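You operate a simulated robot arm through the tools that you are given. There is no shell and no other tool. Be economical: measure what you need, move in short steps, check, and stop when the job is done.

You are at the controls of a simulated robot arm. One attempt, no reset.

JOB
Gauge the JAMB bar and lay it on the mat for its length.
Fine: 250 mm goes on green, any other length on red; draw the gauge jaw back before the bar comes out.
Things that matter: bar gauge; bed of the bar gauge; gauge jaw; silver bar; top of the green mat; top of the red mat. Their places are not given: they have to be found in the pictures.

The check looks at the end state, three seconds after you hand in, the way a careful person would. Anything else that was tipped, shoved, dropped, spilled or broken makes it a failure.

ROBOT AND FRAMES
A 6-joint arm with a two-finger parallel gripper, fixed in place. Base frame: the origin is at the foot of the arm, x ahead of it, y to its left, z up; the work surface is at about z = 0.9. Lengths are in m, angles in rad, forces in N, time in s.
With the tool pointing down near the work surface it reaches from about 0.24 to 0.66 m from the base axis. Its first joint turns from -1.152 to 1.152 rad. Payload 2.9 kg.
Tool frame: the origin (TCP) lies between the finger pads and is the grasp point; the fingertips stand 0.03 m ahead of it; z points along the fingers, y is the line along which they close. The gripper opens to 0.11 m. The fingers are 0.02 m wide and 0.01 m thick; the gripper's body (0.048 by 0.112 m) begins 0.055 m behind the TCP.
Orientation is that of the tool frame in the base frame, as a unit quaternion [x, y, z, w]. With the fingers straight down and closing along the base's y, the tool's x points along the base's -x, its y along +y and its z along -z.

CONTROLS
- The arm moves only by the tool step_arm. Its arguments are lists of equal length, an entry for each row: "rotation": the turn, a rotation vector about the base's x, y, z in rad, a list of three; "offset": the shift along the base's x, y, z in m, a list of three; "hand": the gripper command, from -1 (fully open) to 1 (shut), values between in proportion. In form: {"rotation": [[ax, ay, az], ...], "offset": [[dx, dy, dz], ...], "hand": [hand, ...]}. A call has 1 to 12 rows; each row shifts and turns the commanded pose from where the row before left it. Rows are played at 5 a second. More than 0.05 m and 0.15 rad between two rows, or a gripper value outside its range, and nothing of the call is played. A pose out of reach is approached as far as the arm can. The call stops where the force on the tool passes 60 N (or 10 N more than at its start, if that is more) or the arm is blocked; 0.2 s more then pass. The fingers move at their own pace (about 0.108 m/s each) and stop on an object; they squeeze with about 42 N. The grip force told is the motor's: it shows also when the fingers shut on nothing. Time passes only in rows, and 0.2 s behind the last, so rows that do not move let the fingers close. It gives the time, the measured TCP pose, the force on the tool (base axes), the opening and the grip force at its end, in the units of the frame above (readings bear some noise), with the torque about the TCP (base axes, N m) and any sound that the robot's microphone picked up, and new pictures: "pictures" is both (left out), scene, wrist or none.
- Cameras (640 x 400 px; columns grow to the right, rows downward): "scene" is fixed at [0.0947, 0.4505, 1.386]; the picture's right is [-0.58, -0.82, 0.00], its down [-0.46, 0.32, -0.83] and it looks along [0.68, -0.48, -0.56] (base axes); focal length 304 px, centre (320, 200). "wrist" rides on the gripper at [0.072, 0.017, -0.103] in the tool frame; the picture's right is [-0.23, 0.97, 0.00], its down [-0.76, -0.18, -0.62] and it looks along [-0.61, -0.14, 0.78] (tool axes); focal length 222 px, centre (320, 200).
- pixel_to_xyz(camera, pixels): for up to 12 pixels [column, row] of the newest picture of that camera ("zoom" is the newest enlarged one), the place [x, y, z] in the base frame of the surface seen there, good to about 0.003 m. No time passes.
- close_up(camera, box): a new picture of the part [left, top, right, bottom] of that camera's present view, enlarged. No time passes.
- hand_in(): hands the job in; it is judged then, once.

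Work in short steps. Measure before you move; look again where a grasp or a placing could have gone wrong, and mend it. You have 80 turns and 200 pictures in all, those below and enlarged ones among them. Open the gripper and draw the arm clear of the work before you hand the job in, unless the task says otherwise; then end with one line.

The tools are called as a command line: name --argument value ..., lists and objects as JSON in quotes. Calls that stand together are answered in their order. step_arm: Moves the arm, as the interface text tells. Its arguments: {"type":"object","properties":{"rotation":{"type":"array","items":{"type":"array","items":{"type":"number"}}},"offset":{"type":"array","items":{"type":"array","items":{"type":"number"}}},"hand":{"type":"array","items":{"type":"number"}},"pictures":{"type":"string","enum":["both","scene","wrist","none"]}},"required":["rotation","offset","hand"]} The other tools are called the same way: pixel_to_xyz (camera, pixels) gives the place of the surface under pixels of a picture; close_up (camera, box) takes an enlarged picture of a part of a camera's view; hand_in () hands the job in.

At the start:

```text
time_s: 0.0
position: [0.4304, -0.1599, 1.1805]
ee_rot: [0.0, 1.0, 0.001, 0.0]
contact_force: [0.0, 0.5, -0.7]
torque: [0.0, 0.0, 0.01]
gripper_width: 0.1101
grasp_force: 0.1
```

scene: 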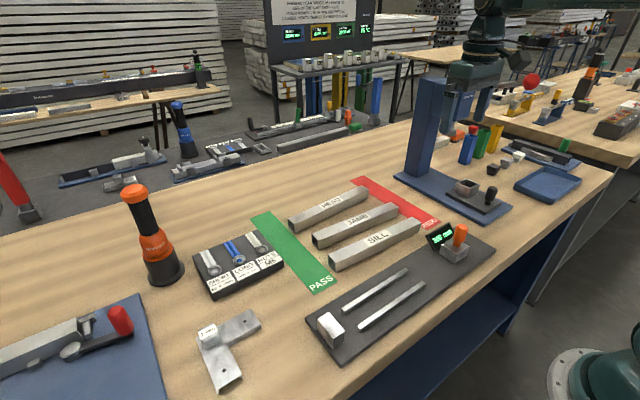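
wrist: 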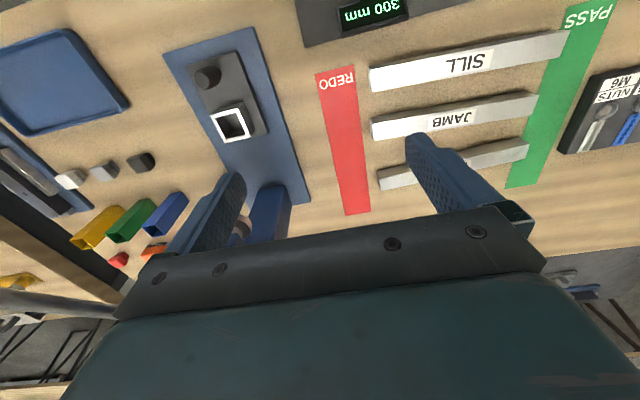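

The pictures show three bars (HEAD, JAMB, SILL) between the green and red mats, with the gauge in front. I take enlarged views of the gauge and the bars.

close_up --camera "scene" --box '[290, 210, 510, 370]'

close_up --camera "scene" --box '[240, 160, 460, 300]'

pixel_to_xyz --camera "scene" --pixels '[[315, 238], [396, 209], [358, 220], [325, 325], [340, 340], [455, 240], [460, 232], [345, 310], [407, 272], [360, 326], [423, 285], [440, 235]]'

pixel_to_xyz --camera "scene" --pixels '[[262, 216], [320, 285], [290, 245], [365, 182], [425, 222], [333, 260], [415, 225], [291, 222], [362, 190], [385, 290], [325, 356], [480, 240]]'

```text
2.50 times, centred on (400, 290) of scene
```

zoom: 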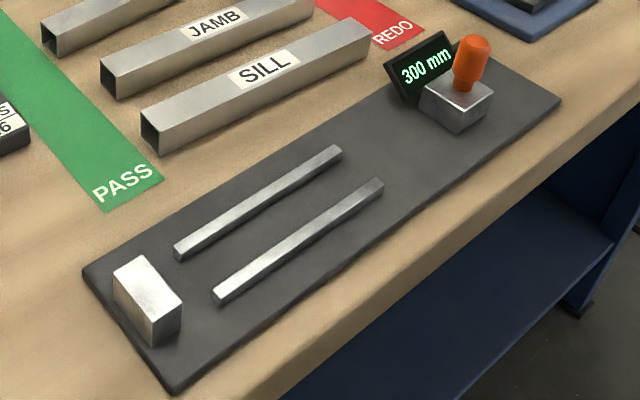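

```text
2.86 times, centred on (350, 230) of scene
```

zoom: 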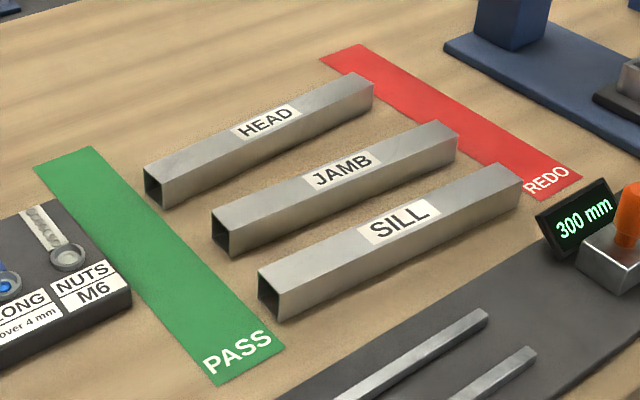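

```text
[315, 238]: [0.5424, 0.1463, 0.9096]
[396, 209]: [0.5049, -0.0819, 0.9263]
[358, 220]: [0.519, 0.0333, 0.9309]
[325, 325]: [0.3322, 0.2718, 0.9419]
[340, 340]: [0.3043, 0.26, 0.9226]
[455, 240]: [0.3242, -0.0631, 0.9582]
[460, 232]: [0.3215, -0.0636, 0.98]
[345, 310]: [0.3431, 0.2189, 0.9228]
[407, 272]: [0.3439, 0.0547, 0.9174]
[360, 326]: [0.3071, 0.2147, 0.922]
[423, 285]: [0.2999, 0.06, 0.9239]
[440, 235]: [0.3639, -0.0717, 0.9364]
```

```text
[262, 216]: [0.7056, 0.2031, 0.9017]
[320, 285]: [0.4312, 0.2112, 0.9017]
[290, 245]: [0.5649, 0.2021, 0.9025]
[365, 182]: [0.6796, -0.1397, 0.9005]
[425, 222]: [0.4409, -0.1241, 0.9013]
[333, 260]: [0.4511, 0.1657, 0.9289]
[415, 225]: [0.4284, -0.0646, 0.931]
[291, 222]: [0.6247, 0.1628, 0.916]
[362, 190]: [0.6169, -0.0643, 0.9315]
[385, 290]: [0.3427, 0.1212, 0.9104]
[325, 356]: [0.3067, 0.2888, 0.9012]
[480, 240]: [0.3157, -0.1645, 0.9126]
```

I measure the JAMB corners in this enlarged view, at pixels (212,210), (238,225), (432,122) and (457,137), plus other edges.

pixel_to_xyz --camera "zoom" --pixels '[[214, 210], [238, 223], [432, 124], [455, 136], [240, 250], [260, 269], [285, 285], [497, 168], [520, 180], [346, 75], [370, 86], [170, 180]]'

close_up --camera "scene" --box '[300, 255, 440, 365]'

```text
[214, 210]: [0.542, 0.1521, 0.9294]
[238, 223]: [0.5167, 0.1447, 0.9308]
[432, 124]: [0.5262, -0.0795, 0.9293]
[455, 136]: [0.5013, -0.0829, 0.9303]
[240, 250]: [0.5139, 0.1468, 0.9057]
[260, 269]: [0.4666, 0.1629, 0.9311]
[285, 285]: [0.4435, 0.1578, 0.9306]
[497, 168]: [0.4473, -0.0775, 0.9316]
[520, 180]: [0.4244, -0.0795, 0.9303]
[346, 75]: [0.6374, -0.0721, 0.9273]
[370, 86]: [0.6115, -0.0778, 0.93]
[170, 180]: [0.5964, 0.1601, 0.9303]
```

```text
3.64 times, centred on (370, 310) of scene
```

zoom: 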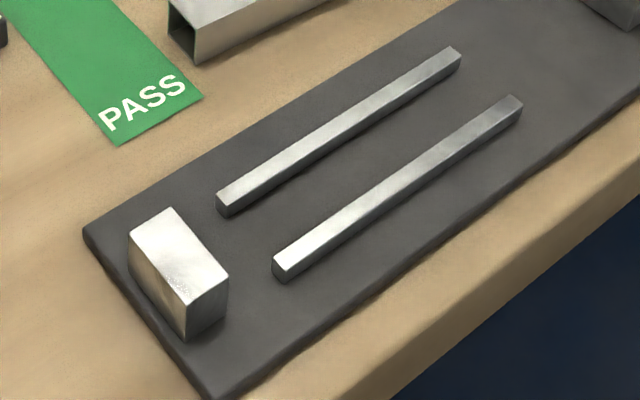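

Next, the gauge geometry: rails, stop, bed, measured in this enlarged view.

pixel_to_xyz --camera "zoom" --pixels '[[220, 190], [231, 204], [450, 50], [459, 60], [274, 261], [286, 275], [512, 97], [520, 106], [172, 210], [226, 273], [188, 292], [320, 185]]'

close_up --camera "scene" --box '[410, 205, 510, 275]'

```text
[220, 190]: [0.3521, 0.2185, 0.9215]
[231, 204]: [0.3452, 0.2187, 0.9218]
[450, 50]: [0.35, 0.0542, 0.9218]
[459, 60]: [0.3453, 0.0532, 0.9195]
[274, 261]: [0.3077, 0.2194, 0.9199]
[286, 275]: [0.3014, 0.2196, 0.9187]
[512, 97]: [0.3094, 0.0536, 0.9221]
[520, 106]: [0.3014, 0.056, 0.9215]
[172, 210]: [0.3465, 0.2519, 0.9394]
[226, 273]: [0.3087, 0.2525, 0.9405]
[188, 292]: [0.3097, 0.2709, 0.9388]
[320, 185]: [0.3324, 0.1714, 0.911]
```

```text
5.71 times, centred on (460, 240) of scene
```

zoom: 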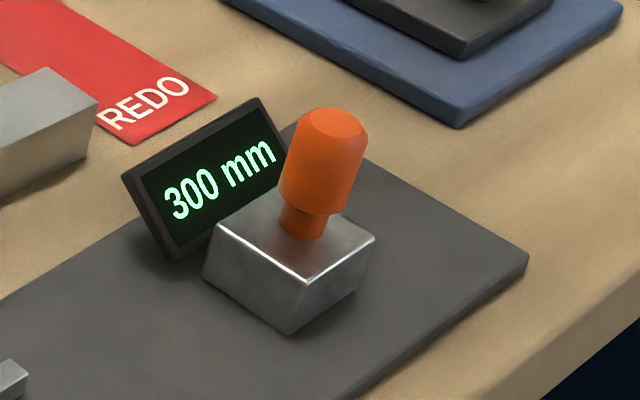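

Measuring the jaw: front face edge (290,283)-(205,265), knob (320,130)-(300,225), and display.

pixel_to_xyz --camera "zoom" --pixels '[[220, 224], [302, 278], [370, 238], [335, 122], [318, 165], [300, 222], [245, 275], [340, 280], [180, 195], [255, 105], [130, 175], [285, 325]]'

```text
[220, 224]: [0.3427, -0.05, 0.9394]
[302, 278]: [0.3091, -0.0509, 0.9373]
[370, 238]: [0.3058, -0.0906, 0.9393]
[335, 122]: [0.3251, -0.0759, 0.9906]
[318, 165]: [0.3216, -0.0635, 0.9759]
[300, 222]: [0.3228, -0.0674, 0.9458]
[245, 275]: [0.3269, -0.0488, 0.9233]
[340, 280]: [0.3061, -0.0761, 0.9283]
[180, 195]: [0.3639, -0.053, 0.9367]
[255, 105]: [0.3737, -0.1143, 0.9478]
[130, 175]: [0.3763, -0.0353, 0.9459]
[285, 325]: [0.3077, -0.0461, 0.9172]
```

I turn the tool +1.504 rad (fingers closing across the JAMB bar) and move above it, to (0.522, 0.034, 1.10), with about 0.06 m opening.

step_arm --rotation '[[0, 0, 0.1367], [0, 0, 0.1367], [0, 0, 0.1367], [0, 0, 0.1367], [0, 0, 0.1367], [0, 0, 0.1367], [0, 0, 0.1367], [0, 0, 0.1367], [0, 0, 0.1367], [0, 0, 0.1367], [0, 0, 0.1367], [0, 0, 0]]' --offset '[[0.00833, 0.01763, -0.0073], [0.00833, 0.01763, -0.0073], [0.00833, 0.01763, -0.0073], [0.00833, 0.01763, -0.0073], [0.00833, 0.01763, -0.0073], [0.00833, 0.01763, -0.0073], [0.00833, 0.01763, -0.0073], [0.00833, 0.01763, -0.0073], [0.00833, 0.01763, -0.0073], [0.00833, 0.01763, -0.0073], [0.00833, 0.01763, -0.0073], [0, 0, 0]]' --hand '[-0.09, -0.09, -0.09, -0.09, -0.09, -0.09, -0.09, -0.09, -0.09, -0.09, -0.09, -0.09]'

```text
time_s: 2.6
position: [0.5213, 0.034, 1.1002]
ee_rot: [-0.683, 0.731, -0.001, 0.0]
contact_force: [0.5, 0.5, 0.2]
torque: [-0.02, -0.02, 0.03]
gripper_width: 0.0598
grasp_force: 0.1
```

scene: 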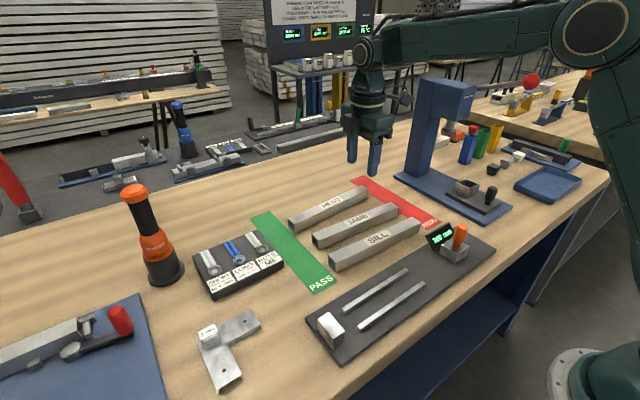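
wrist: 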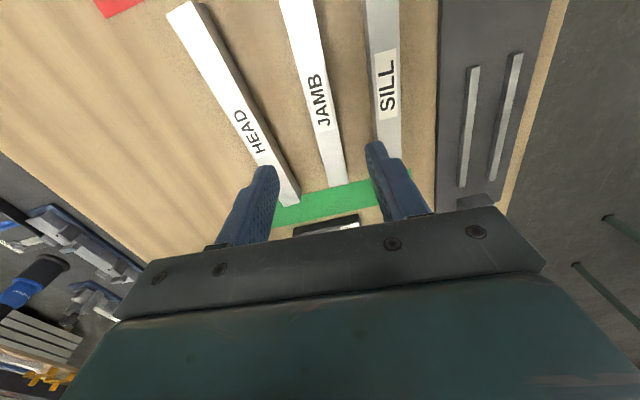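

The wrist picture shows the JAMB bar between the fingers; I check its edges there before descending.

pixel_to_xyz --camera "wrist" --pixels '[[325, 180], [343, 178], [285, 15], [312, 15], [308, 100], [330, 100], [362, 40], [350, 110]]'

step_arm --rotation '[[0, 0, 0], [0, 0, 0], [0, 0, 0]]' --offset '[[0, 0, -0.035], [0, 0, -0.035], [0, 0, -0.03]]' --hand '[-0.09, -0.09, -0.09]'

```text
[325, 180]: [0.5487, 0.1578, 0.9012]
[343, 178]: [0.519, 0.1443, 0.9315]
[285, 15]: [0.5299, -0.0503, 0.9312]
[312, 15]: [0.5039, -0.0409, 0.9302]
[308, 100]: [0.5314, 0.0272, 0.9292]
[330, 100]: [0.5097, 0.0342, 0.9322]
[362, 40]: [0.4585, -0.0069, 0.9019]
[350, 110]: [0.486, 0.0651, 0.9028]
```

```text
time_s: 3.4
position: [0.5223, 0.0342, 0.9998]
ee_rot: [-0.682, 0.731, 0.0, 0.001]
contact_force: [0.2, 0.3, -0.2]
torque: [0.01, -0.02, -0.01]
gripper_width: 0.06
grasp_force: 0.0
```

scene: 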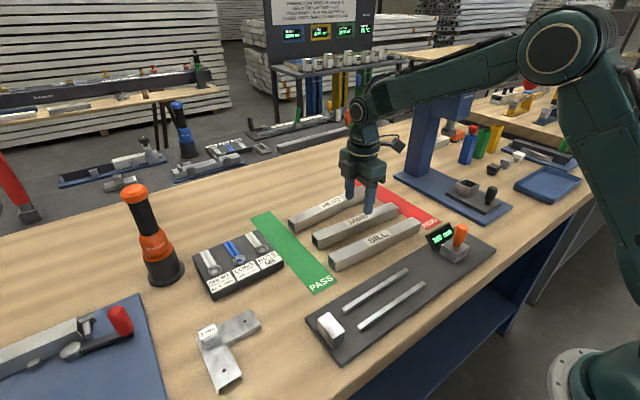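
wrist: 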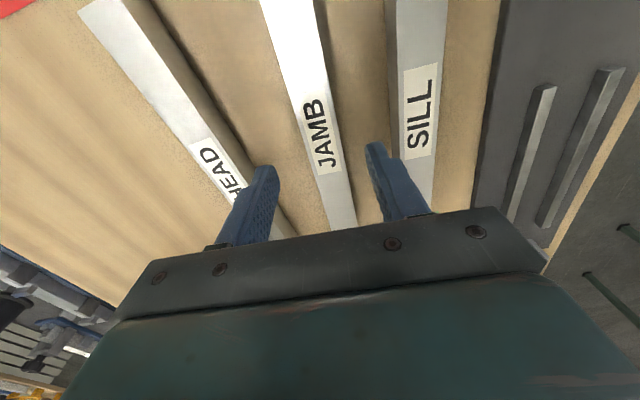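

The bar at y=0.03 is centred near x=0.521, between the fingers. I descend to TCP z=0.9475 and close.

step_arm --rotation '[[0, 0, 0], [0, 0, 0], [0, 0, 0], [0, 0, 0], [0, 0, 0], [0, 0, 0]]' --offset '[[-0.001, 0, -0.027], [0, 0, -0.0255], [0, 0, 0], [0, 0, 0], [0, 0, 0], [0, 0, 0]]' --hand '[-0.09, -0.09, -0.09, 1, 1, 1]'

```text
time_s: 4.8
position: [0.5203, 0.0336, 0.9479]
ee_rot: [-0.683, 0.731, 0.001, 0.0]
contact_force: [-0.3, 0.0, 0.4]
torque: [0.03, 0.02, 0.03]
gripper_width: 0.0294
grasp_force: 42.5
```

scene: 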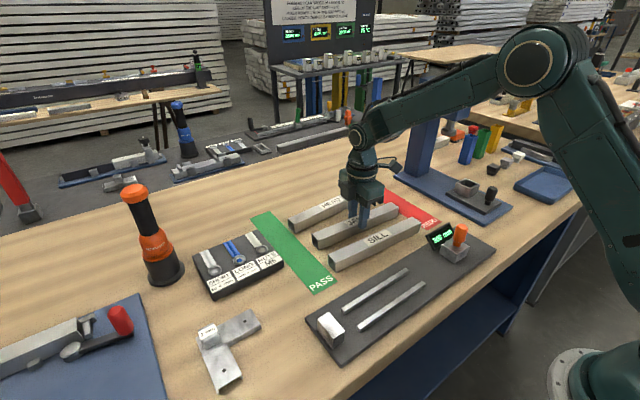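
wrist: 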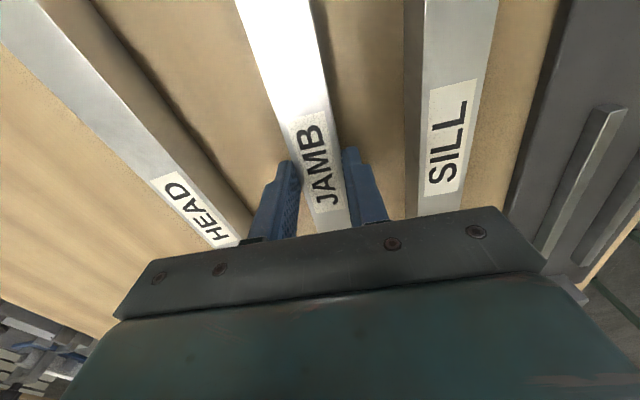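

Gripped (0.0294 m). I lift 0.1 m first.

step_arm --rotation '[[0, 0, 0], [0, 0, 0], [0, 0, 0], [0, 0, 0]]' --offset '[[0, 0, 0.02], [0, 0, 0.04], [0, 0, 0.04], [0, 0, 0]]' --hand '[1, 1, 1, 1]'

step_arm --rotation '[[0, 0, 0.0111], [0, 0, 0.0111], [0, 0, 0.0111], [0, 0, 0.0111], [0, 0, 0.0111], [0, 0, 0.0111], [0, 0, 0]]' --offset '[[-0.0322, 0.0133, 0], [-0.0322, 0.0133, 0], [-0.0322, 0.0133, 0], [-0.0322, 0.0133, 0], [-0.0322, 0.0133, 0], [-0.0322, 0.0133, 0], [0, 0, 0]]' --hand '[1, 1, 1, 1, 1, 1, 1]'

```text
time_s: 5.8
position: [0.5199, 0.0357, 1.0473]
ee_rot: [-0.683, 0.731, 0.0, 0.0]
contact_force: [0.3, 0.3, 0.5]
torque: [0.03, 0.01, 0.03]
gripper_width: 0.0003
grasp_force: 37.0
```

scene: 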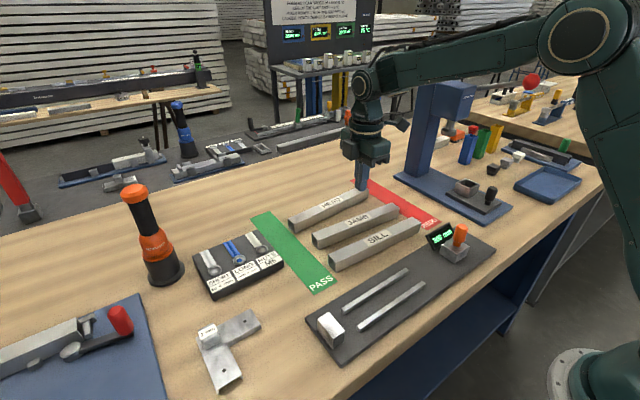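
wrist: 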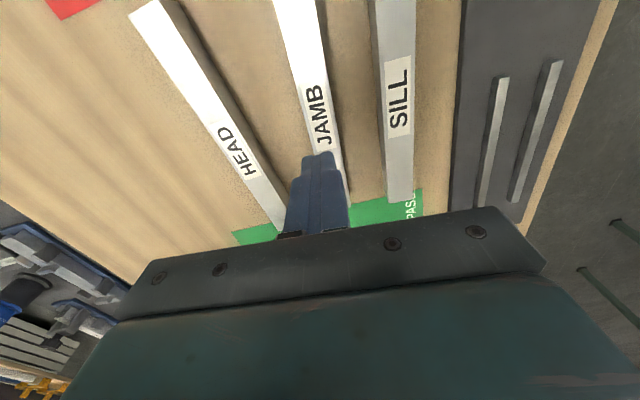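

```text
time_s: 7.4
position: [0.3258, 0.1143, 1.0478]
ee_rot: [0.708, -0.707, 0.0, 0.001]
contact_force: [0.0, -0.3, 0.8]
torque: [-0.01, 0.01, 0.03]
gripper_width: 0.0
grasp_force: 36.9
```

scene: 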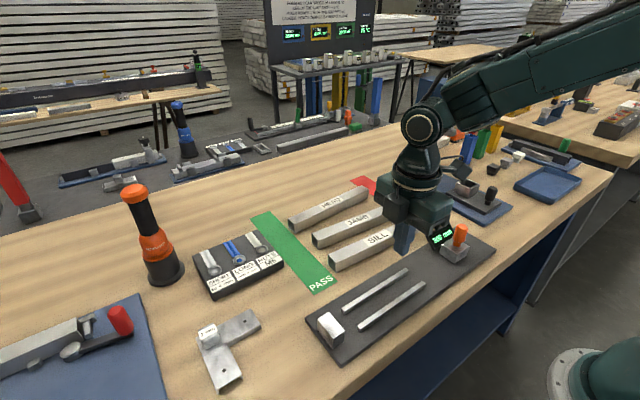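
wrist: 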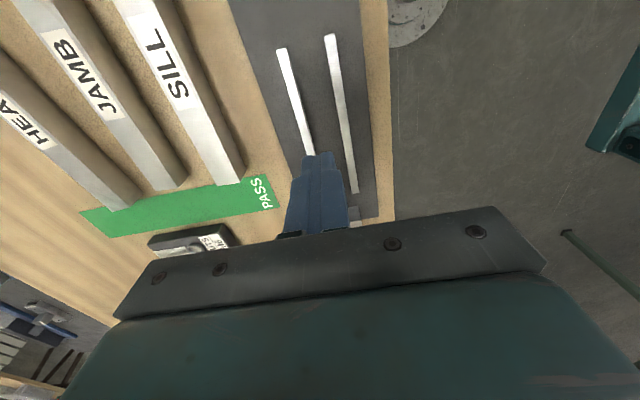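

The bar slipped out: width reads 0.0003 and JAMB is still in its place on the table. I go back above it opened up and re-measure for a deeper, slower grip.

step_arm --rotation '[[0, 0, -0.0111], [0, 0, -0.0111], [0, 0, -0.0111], [0, 0, -0.0111], [0, 0, -0.0111], [0, 0, -0.0111], [0, 0, 0]]' --offset '[[0.0322, -0.0133, 0], [0.0322, -0.0133, 0], [0.0322, -0.0133, 0], [0.0322, -0.0133, 0], [0.0322, -0.0133, 0], [0.0322, -0.0133, 0], [0, 0, 0]]' --hand '[-0.09, -0.09, -0.09, -0.09, -0.09, -0.09, -0.09]'

close_up --camera "scene" --box '[240, 160, 460, 300]'

close_up --camera "wrist" --box '[220, 0, 460, 200]'

```text
time_s: 9.0
position: [0.5212, 0.0342, 1.047]
ee_rot: [-0.682, 0.731, -0.001, 0.0]
contact_force: [-0.2, 0.4, -0.4]
torque: [0.03, 0.01, 0.0]
gripper_width: 0.06
grasp_force: 0.0
```

scene: 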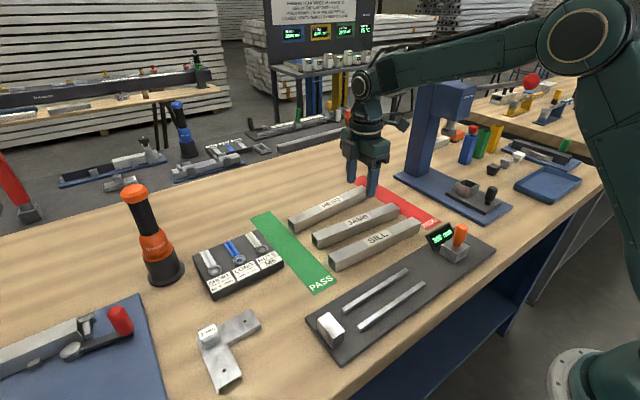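
wrist: 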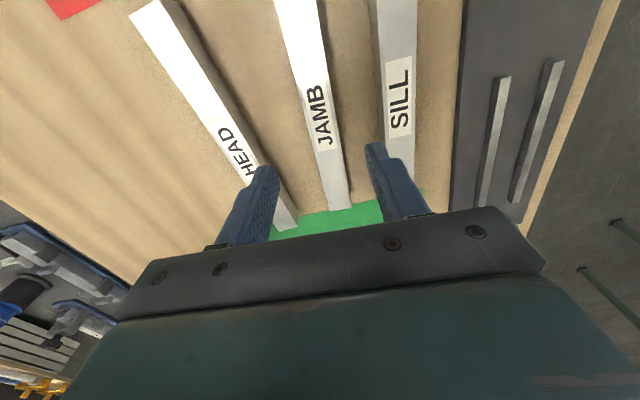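

```text
2.86 times, centred on (350, 230) of scene
```

zoom: 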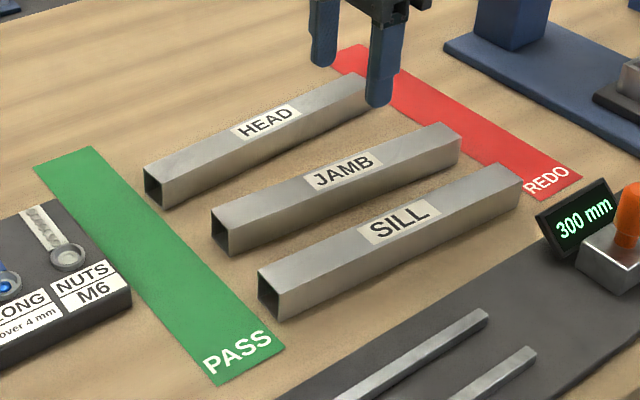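

```text
2.00 times, centred on (340, 100) of wrist
```

zoom: 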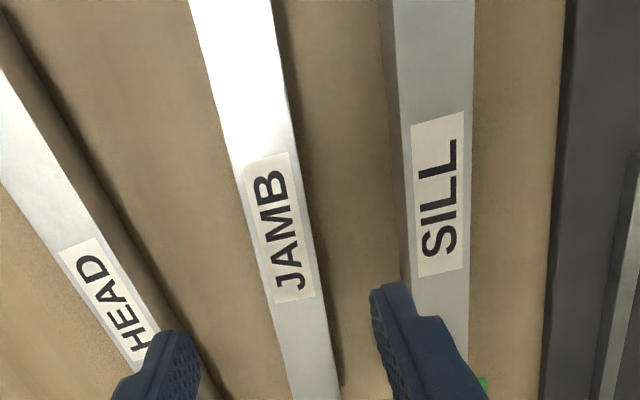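

JAMB barely moved. I measure its edges in the wrist enlargement.

pixel_to_xyz --camera "zoom" --pixels '[[235, 180], [292, 150], [200, 20], [275, 20], [290, 380], [335, 370], [262, 240], [308, 240]]'

pixel_to_xyz --camera "scene" --pixels '[[315, 233], [322, 238], [391, 204], [399, 207], [398, 210]]'

```text
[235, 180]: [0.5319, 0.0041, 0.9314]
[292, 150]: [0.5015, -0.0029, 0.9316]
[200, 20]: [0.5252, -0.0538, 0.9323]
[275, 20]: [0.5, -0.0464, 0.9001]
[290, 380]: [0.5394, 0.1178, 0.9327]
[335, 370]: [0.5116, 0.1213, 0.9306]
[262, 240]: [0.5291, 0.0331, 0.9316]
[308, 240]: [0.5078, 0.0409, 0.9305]
```

```text
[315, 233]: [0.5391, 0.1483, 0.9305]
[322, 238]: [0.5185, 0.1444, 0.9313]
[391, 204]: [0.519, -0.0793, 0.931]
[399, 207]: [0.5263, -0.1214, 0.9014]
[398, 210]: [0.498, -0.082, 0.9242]
```

I go down to TCP z=0.9425 (18 mm of overlap), close, and lift slowly as a test.

step_arm --rotation '[[0, 0, 0], [0, 0, 0], [0, 0, 0], [0, 0, 0], [0, 0, 0], [0, 0, 0], [0, 0, 0], [0, 0, 0]]' --offset '[[-0.001, 0, -0.035], [0, 0, -0.035], [0, 0, -0.0345], [0, 0, 0], [0, 0, 0], [0, 0, 0], [0, 0, 0], [0, 0, 0]]' --hand '[-0.09, -0.09, -0.09, -0.09, 1, 1, 1, 1]' --pictures "none"

step_arm --rotation '[[0, 0, 0], [0, 0, 0], [0, 0, 0], [0, 0, 0]]' --offset '[[0, 0, 0.003], [0, 0, 0.004], [0, 0, 0.004], [0, 0, 0]]' --hand '[1, 1, 1, 1]'

```text
time_s: 10.8
position: [0.5205, 0.0359, 0.9431]
ee_rot: [-0.683, 0.731, 0.0, -0.001]
contact_force: [0.5, -0.2, 0.9]
torque: [0.0, 0.01, 0.0]
gripper_width: 0.0292
grasp_force: 42.4
```

```text
time_s: 11.8
position: [0.5193, 0.0345, 0.9544]
ee_rot: [-0.682, 0.731, 0.001, 0.0]
contact_force: [0.3, -0.2, -1.2]
torque: [0.0, -0.02, 0.04]
gripper_width: 0.0295
grasp_force: 41.8
```

scene: 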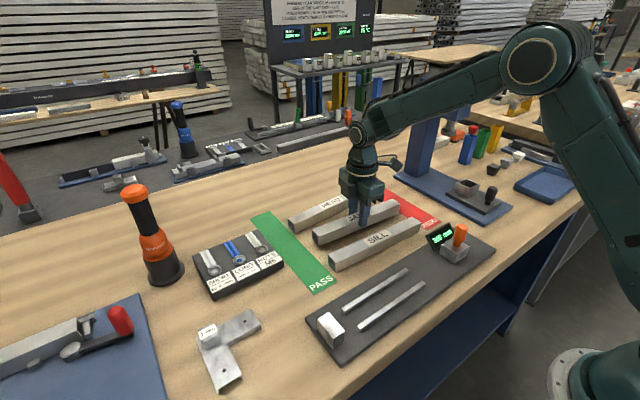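
wrist: 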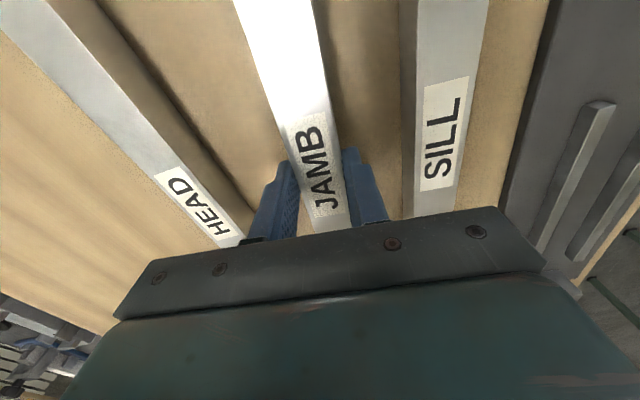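

Fingers still hold 0.0295 m; I check whether the bar rose.

pixel_to_xyz --camera "wrist" --pixels '[[290, 60], [300, 100], [325, 195]]'

close_up --camera "scene" --box '[280, 180, 440, 280]'

pixel_to_xyz --camera "zoom" --pixels '[[150, 225], [220, 205], [460, 95]]'

```text
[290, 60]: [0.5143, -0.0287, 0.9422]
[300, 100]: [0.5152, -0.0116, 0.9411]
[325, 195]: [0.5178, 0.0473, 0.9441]
```

```text
4.00 times, centred on (360, 230) of scene
```

zoom: 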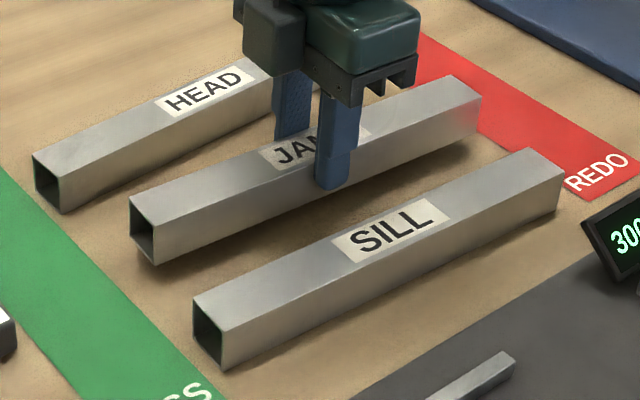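

```text
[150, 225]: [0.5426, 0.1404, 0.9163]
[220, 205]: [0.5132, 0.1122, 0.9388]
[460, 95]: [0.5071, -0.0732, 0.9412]
```

The bar rose 11 mm and is level. I keep lifting gently to about z=1.02.

step_arm --rotation '[[0, 0, 0], [0, 0, 0], [0, 0, 0], [0, 0, 0], [0, 0, 0], [0, 0, 0], [0, 0, 0]]' --offset '[[0, 0, 0.006], [0, 0, 0.012], [0, 0, 0.015], [0, 0, 0.015], [0, 0, 0.012], [0, 0, 0.006], [0, 0, 0]]' --hand '[1, 1, 1, 1, 1, 1, 1]' --pictures "scene"

```text
time_s: 13.4
position: [0.5193, 0.0334, 1.0198]
ee_rot: [-0.683, 0.731, -0.001, 0.0]
contact_force: [1.2, 0.5, -2.0]
torque: [-0.03, -0.03, -0.02]
gripper_width: 0.0295
grasp_force: 42.2
```

scene: 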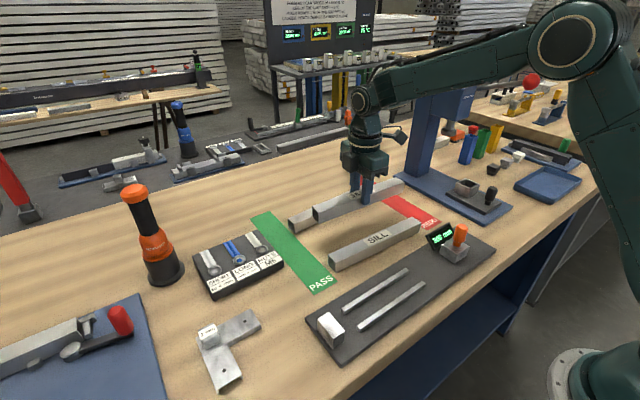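

Held firmly. I carry it slowly over the gauge, rotating +0.067 rad, to about (0.3265, 0.123).

step_arm --rotation '[[0, 0, 0.0067], [0, 0, 0.0067], [0, 0, 0.0067], [0, 0, 0.0067], [0, 0, 0.0067], [0, 0, 0.0067], [0, 0, 0.0067], [0, 0, 0.0067], [0, 0, 0.0067], [0, 0, 0.0067], [0, 0, 0], [0, 0, 0]]' --offset '[[-0.01, 0.004, 0], [-0.018, 0.008, 0], [-0.022, 0.01, 0], [-0.022, 0.01, 0], [-0.022, 0.01, 0], [-0.022, 0.01, 0], [-0.022, 0.01, 0], [-0.022, 0.01, 0], [-0.018, 0.01, 0], [-0.0148, 0.007, 0], [0, 0, 0], [0, 0, 0]]' --hand '[1, 1, 1, 1, 1, 1, 1, 1, 1, 1, 1, 1]'

close_up --camera "scene" --box '[280, 205, 520, 365]'

```text
time_s: 16.0
position: [0.3252, 0.1226, 1.0196]
ee_rot: [-0.707, 0.707, 0.0, 0.0]
contact_force: [0.6, 0.3, -1.2]
torque: [-0.01, -0.01, 0.01]
gripper_width: 0.0292
grasp_force: 42.0
```

scene: 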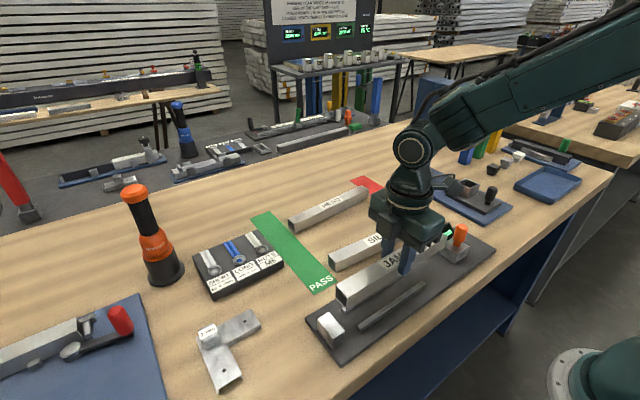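
wrist: 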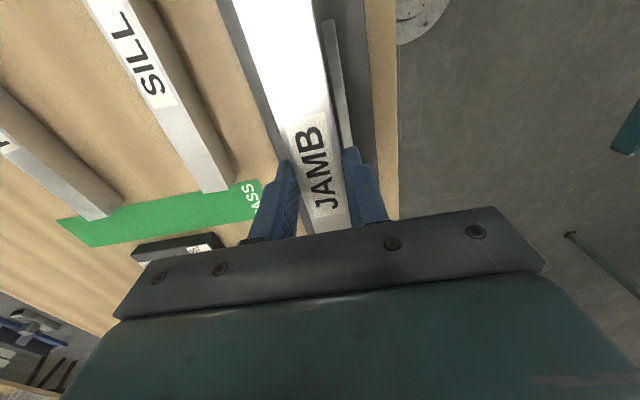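

```text
2.50 times, centred on (400, 285) of scene
```

zoom: 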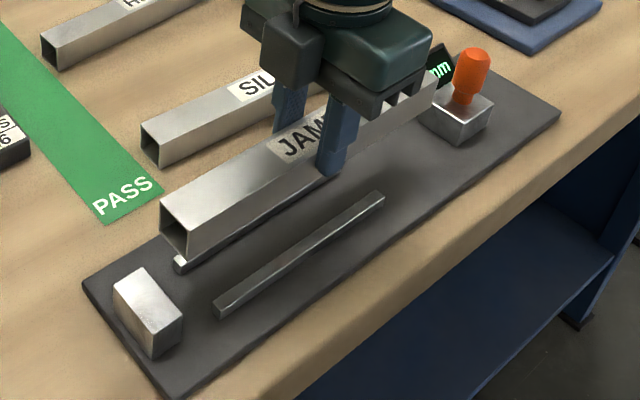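

Measuring the bar's end and alignment in hand: end corners (163,203), (190,218) and far edge points.

pixel_to_xyz --camera "zoom" --pixels '[[164, 202], [192, 218], [189, 262], [175, 195], [433, 85], [415, 92], [260, 150], [285, 165], [300, 175]]'

pixel_to_xyz --camera "wrist" --pixels '[[238, 10], [312, 10], [285, 120], [328, 100], [312, 215], [348, 215]]'

```text
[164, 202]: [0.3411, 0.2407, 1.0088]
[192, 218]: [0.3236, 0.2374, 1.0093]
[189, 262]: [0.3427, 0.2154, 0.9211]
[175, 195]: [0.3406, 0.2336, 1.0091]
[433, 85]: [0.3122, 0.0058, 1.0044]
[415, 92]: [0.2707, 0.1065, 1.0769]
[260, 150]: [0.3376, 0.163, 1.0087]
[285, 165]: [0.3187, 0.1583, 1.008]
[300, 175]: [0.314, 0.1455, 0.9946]
```

```text
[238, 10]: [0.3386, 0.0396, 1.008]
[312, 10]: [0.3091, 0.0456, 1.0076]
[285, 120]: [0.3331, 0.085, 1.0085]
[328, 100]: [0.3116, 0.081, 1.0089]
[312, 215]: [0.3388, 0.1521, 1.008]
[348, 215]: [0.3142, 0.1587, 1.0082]
```

The bar centre is near x=0.3255 with ~0.012 rad skew. I correct (+1.5 mm x, +4 mm y, +0.012 rad) and lower to just above the bed.

step_arm --rotation '[[0, 0, 0.012], [0, 0, 0], [0, 0, 0], [0, 0, 0], [0, 0, 0], [0, 0, 0]]' --offset '[[0.0015, 0.004, 0], [0, 0, -0.01], [0, 0, -0.015], [0, 0, -0.013], [0, 0, -0.01], [0, 0, 0]]' --hand '[1, 1, 1, 1, 1, 1]'

close_up --camera "scene" --box '[280, 205, 520, 365]'

close_up --camera "wrist" --box '[220, 0, 420, 220]'

```text
time_s: 17.4
position: [0.3273, 0.1287, 0.9719]
ee_rot: [0.711, -0.704, 0.0, -0.001]
contact_force: [-0.2, 1.0, -1.1]
torque: [0.0, -0.02, -0.01]
gripper_width: 0.029
grasp_force: 41.8
```

scene: 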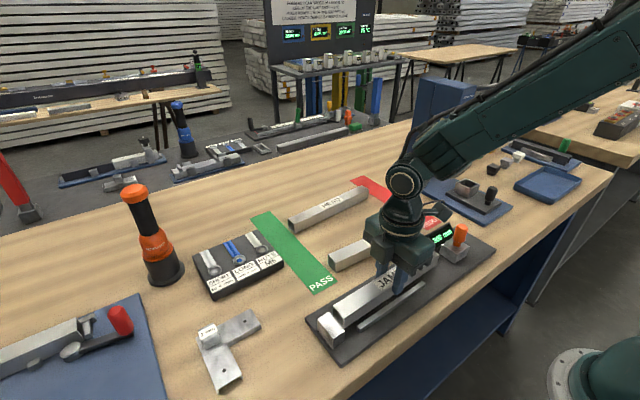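
wrist: 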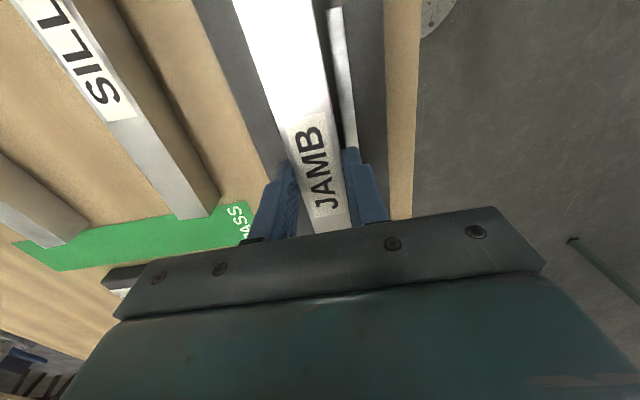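

```text
2.50 times, centred on (400, 285) of scene
```

zoom: 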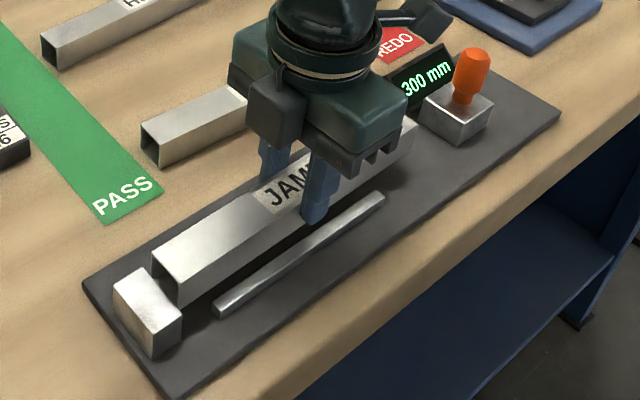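

```text
1.82 times, centred on (320, 110) of wrist
```

zoom: 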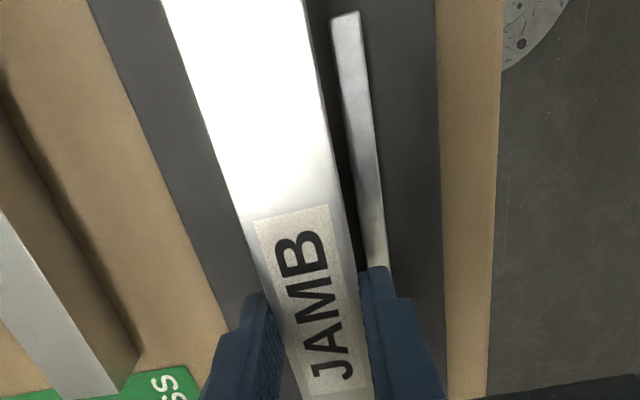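

I check the bar's end gap to the stop and its lateral edges at this height.

pixel_to_xyz --camera "scene" --pixels '[[341, 307], [350, 313], [358, 299], [346, 304], [362, 303]]'

pixel_to_xyz --camera "wrist" --pixels '[[240, 20], [315, 20], [258, 70], [322, 70], [312, 222], [346, 222], [345, 120]]'

```text
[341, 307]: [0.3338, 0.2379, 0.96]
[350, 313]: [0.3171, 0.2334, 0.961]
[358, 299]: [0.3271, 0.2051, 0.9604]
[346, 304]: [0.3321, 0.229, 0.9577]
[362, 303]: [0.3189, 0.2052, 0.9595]
```

```text
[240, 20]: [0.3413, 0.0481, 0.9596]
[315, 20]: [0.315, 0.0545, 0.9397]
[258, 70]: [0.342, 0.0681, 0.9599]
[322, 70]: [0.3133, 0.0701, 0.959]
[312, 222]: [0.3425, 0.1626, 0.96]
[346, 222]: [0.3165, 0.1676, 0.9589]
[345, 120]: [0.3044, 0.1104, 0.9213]
```

Bar centred at x≈0.3278, rails centred at 0.327. I lower the last 17.5 mm and look before releasing.

step_arm --rotation '[[0, 0, 0.006], [0, 0, 0], [0, 0, 0], [0, 0, 0]]' --offset '[[-0.0008, 0, -0.005], [0, 0, -0.007], [0, 0, -0.0055], [0, 0, 0]]' --hand '[1, 1, 1, 1]'

close_up --camera "scene" --box '[290, 230, 470, 360]'

close_up --camera "wrist" --box '[220, 0, 420, 220]'

```text
time_s: 18.4
position: [0.3276, 0.1288, 0.9563]
ee_rot: [0.713, -0.701, 0.001, -0.002]
contact_force: [-5.1, 1.7, 35.1]
torque: [0.02, -0.34, 0.03]
gripper_width: 0.0297
grasp_force: 42.1
```

scene: 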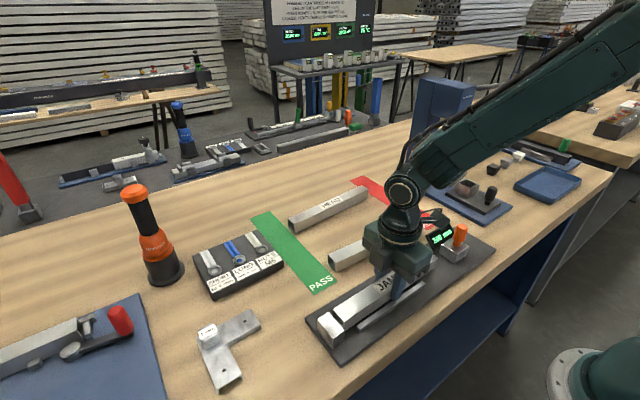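
wrist: 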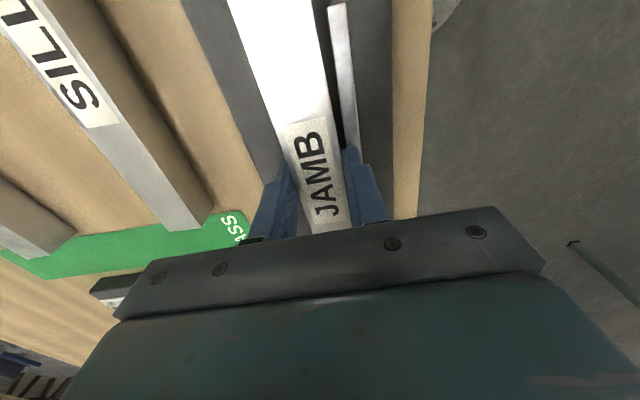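

```text
3.08 times, centred on (380, 295) of scene
```

zoom: 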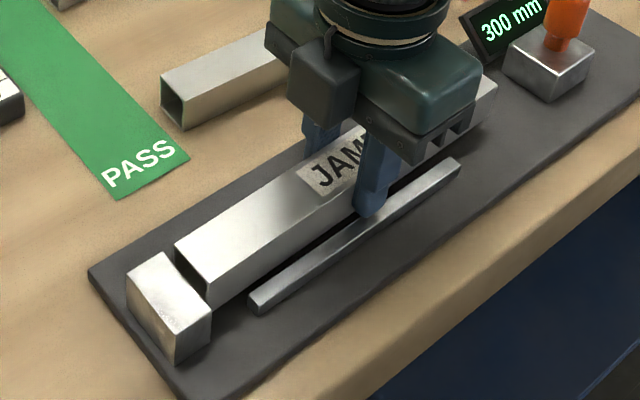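

```text
1.82 times, centred on (320, 110) of wrist
```

zoom: 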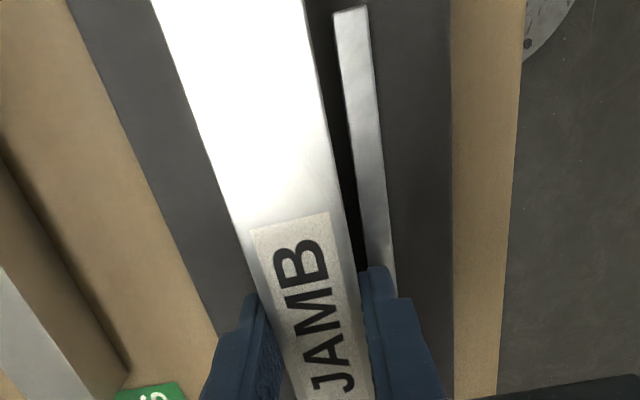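

35 N upward: something is touching. I measure the bar's top and both edges to see if it sits on the far rail.

pixel_to_xyz --camera "wrist" --pixels '[[232, 10], [312, 10], [250, 60], [321, 60], [275, 130], [333, 130], [334, 15], [345, 80], [356, 140], [308, 226], [345, 226]]'

pixel_to_xyz --camera "zoom" --pixels '[[160, 20], [300, 20], [250, 215], [330, 180], [340, 20], [365, 10], [365, 180], [385, 180]]'

```text
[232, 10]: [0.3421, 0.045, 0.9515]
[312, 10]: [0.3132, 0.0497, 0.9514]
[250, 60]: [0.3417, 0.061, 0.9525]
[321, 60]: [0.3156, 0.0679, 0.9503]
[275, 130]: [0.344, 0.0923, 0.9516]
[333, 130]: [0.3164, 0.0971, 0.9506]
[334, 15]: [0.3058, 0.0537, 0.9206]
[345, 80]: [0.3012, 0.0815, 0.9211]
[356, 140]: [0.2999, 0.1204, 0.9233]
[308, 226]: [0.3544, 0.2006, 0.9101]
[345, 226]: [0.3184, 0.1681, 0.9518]
```

```text
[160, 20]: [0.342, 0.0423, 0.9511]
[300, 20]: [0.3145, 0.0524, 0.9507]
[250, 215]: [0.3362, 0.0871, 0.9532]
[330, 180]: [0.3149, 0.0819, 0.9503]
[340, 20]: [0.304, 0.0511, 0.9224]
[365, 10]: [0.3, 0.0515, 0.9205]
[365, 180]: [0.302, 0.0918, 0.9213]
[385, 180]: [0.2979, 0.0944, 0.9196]
```

The bar's top is at 0.951, so its bottom rests on a rail (skewed toward +x). I raise 15 mm and re-measure alignment over a long baseline.

step_arm --rotation '[[0, 0, 0], [0, 0, 0], [0, 0, 0], [0, 0, 0]]' --offset '[[0, 0, 0.005], [0, 0, 0.007], [0, 0, 0.006], [0, 0, 0]]' --hand '[1, 1, 1, 1]'

close_up --camera "scene" --box '[300, 235, 460, 345]'

close_up --camera "wrist" --box '[200, 0, 440, 150]'

```text
time_s: 19.4
position: [0.3282, 0.1273, 0.973]
ee_rot: [0.713, -0.701, -0.001, 0.0]
contact_force: [0.6, 0.5, -2.2]
torque: [-0.01, -0.02, 0.02]
gripper_width: 0.029
grasp_force: 42.1
```

scene: 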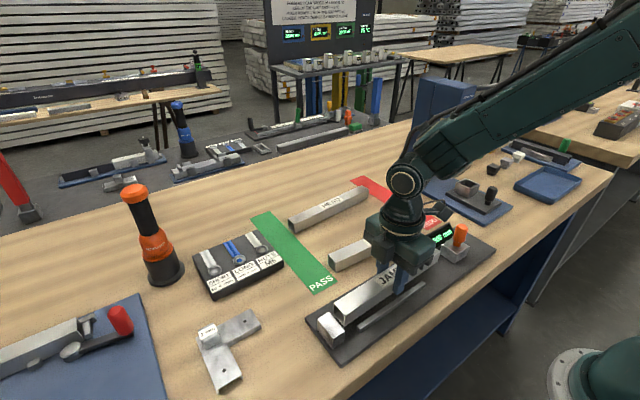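
wrist: 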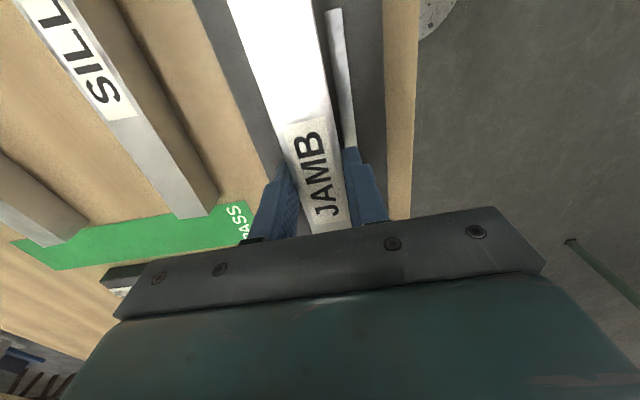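

```text
3.64 times, centred on (380, 290) of scene
```

zoom: 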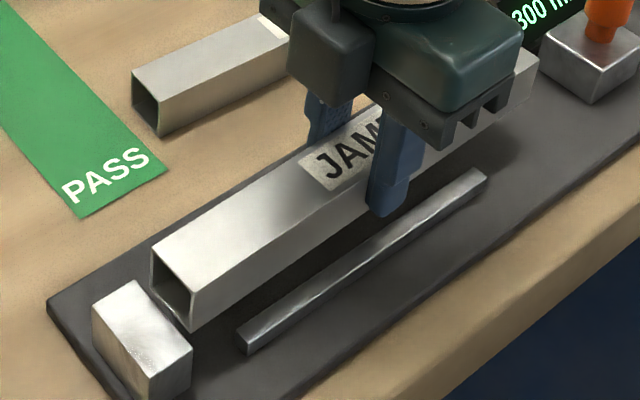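

```text
2.67 times, centred on (320, 75) of wrist
```

zoom: 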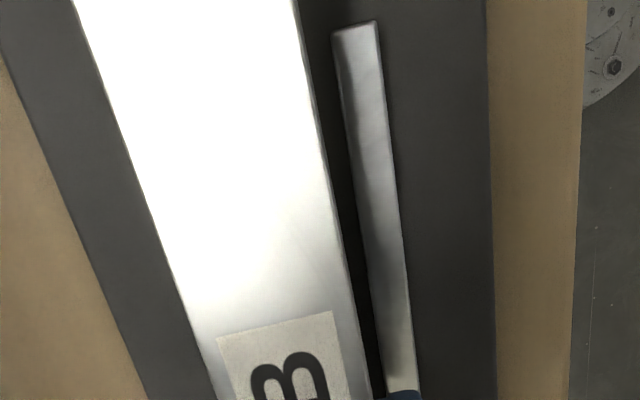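

pixel_to_xyz --camera "zoom" --pixels '[[88, 20], [292, 20], [188, 290], [340, 290], [340, 60], [375, 60], [372, 300], [402, 300], [484, 20], [490, 390], [12, 60], [140, 385]]'

pixel_to_xyz --camera "scene" --pixels '[[343, 304], [354, 309], [334, 302], [349, 300], [363, 305], [374, 281], [327, 314], [341, 327], [335, 331]]'

close_up --camera "scene" --box '[300, 235, 460, 345]'

pixel_to_xyz --camera "zoom" --pixels '[[153, 250], [194, 285], [302, 162], [330, 185], [365, 165], [522, 55], [536, 65], [242, 328], [254, 345], [475, 170], [485, 180], [185, 350]]'

```text
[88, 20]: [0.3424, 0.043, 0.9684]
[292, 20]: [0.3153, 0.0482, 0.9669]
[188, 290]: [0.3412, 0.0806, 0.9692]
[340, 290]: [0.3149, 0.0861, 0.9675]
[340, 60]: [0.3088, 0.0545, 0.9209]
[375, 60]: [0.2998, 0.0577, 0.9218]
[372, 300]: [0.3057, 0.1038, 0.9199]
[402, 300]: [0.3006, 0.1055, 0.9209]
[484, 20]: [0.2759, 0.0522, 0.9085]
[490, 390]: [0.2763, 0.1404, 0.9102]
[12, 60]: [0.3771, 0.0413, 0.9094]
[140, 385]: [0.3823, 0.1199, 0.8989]
```

```text
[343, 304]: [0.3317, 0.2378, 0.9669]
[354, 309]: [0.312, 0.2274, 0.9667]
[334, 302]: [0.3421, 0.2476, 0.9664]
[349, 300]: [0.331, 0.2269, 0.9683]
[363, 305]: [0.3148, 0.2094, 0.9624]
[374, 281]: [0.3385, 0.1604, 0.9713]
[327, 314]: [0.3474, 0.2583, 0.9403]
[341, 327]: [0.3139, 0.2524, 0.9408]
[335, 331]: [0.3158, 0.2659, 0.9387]
```

```text
3.64 times, centred on (380, 290) of scene
```

zoom: 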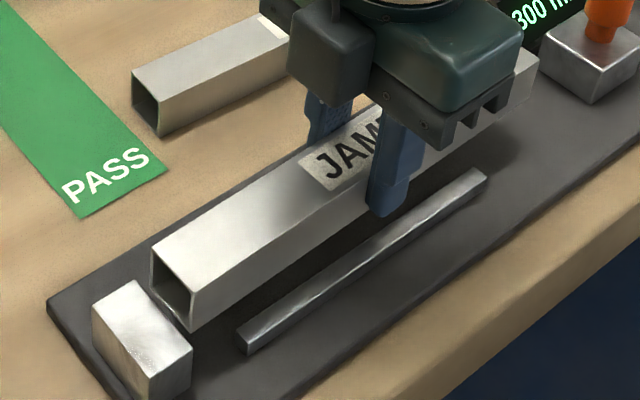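

```text
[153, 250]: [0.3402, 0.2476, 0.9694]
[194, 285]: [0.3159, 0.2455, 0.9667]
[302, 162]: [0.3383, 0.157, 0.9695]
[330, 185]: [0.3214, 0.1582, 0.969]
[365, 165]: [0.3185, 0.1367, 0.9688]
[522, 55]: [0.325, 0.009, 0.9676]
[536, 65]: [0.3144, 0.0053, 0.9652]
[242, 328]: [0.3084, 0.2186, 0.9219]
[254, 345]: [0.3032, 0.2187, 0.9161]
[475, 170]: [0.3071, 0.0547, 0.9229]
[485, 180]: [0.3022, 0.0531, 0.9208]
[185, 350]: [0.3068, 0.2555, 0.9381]
```

The bar is now parallel but centred at x≈0.3283, versus ≈0.326 for rails and bed. I shift −2.2 mm in x and lower again in small steps.

step_arm --rotation '[[0, 0, 0], [0, 0, 0], [0, 0, 0], [0, 0, 0], [0, 0, 0]]' --offset '[[-0.0022, -0.001, 0], [0, 0, -0.008], [0, 0, -0.006], [0, 0, -0.006], [0, 0, 0]]' --hand '[1, 1, 1, 1, 1]' --pictures "wrist"

close_up --camera "scene" --box '[300, 235, 460, 345]'

pixel_to_xyz --camera "wrist" --pixels '[[260, 30], [280, 60], [300, 100], [290, 20]]'

```text
time_s: 20.6
position: [0.3245, 0.1266, 0.9519]
ee_rot: [0.713, -0.701, -0.001, 0.0]
contact_force: [-0.4, 0.2, -2.2]
torque: [-0.01, 0.02, 0.02]
gripper_width: 0.0291
grasp_force: 41.5
```

wrist: 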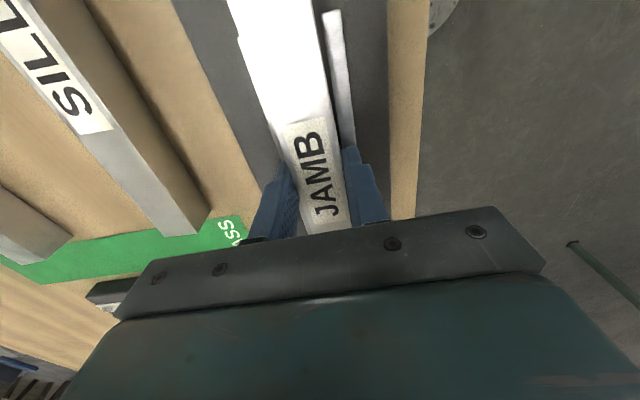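

```text
3.64 times, centred on (380, 290) of scene
```

zoom: 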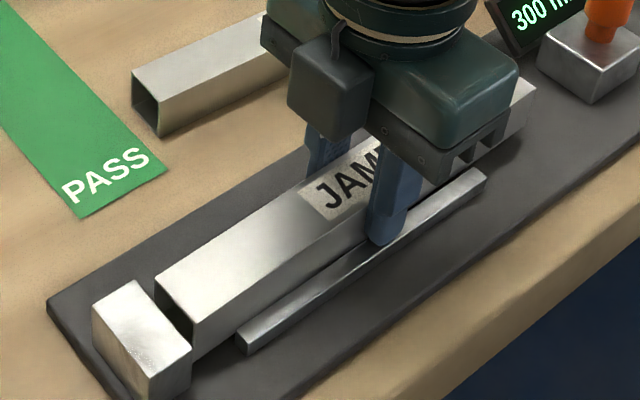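

```text
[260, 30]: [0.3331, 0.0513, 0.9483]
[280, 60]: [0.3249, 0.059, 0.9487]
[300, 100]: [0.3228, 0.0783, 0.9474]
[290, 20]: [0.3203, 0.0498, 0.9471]
```

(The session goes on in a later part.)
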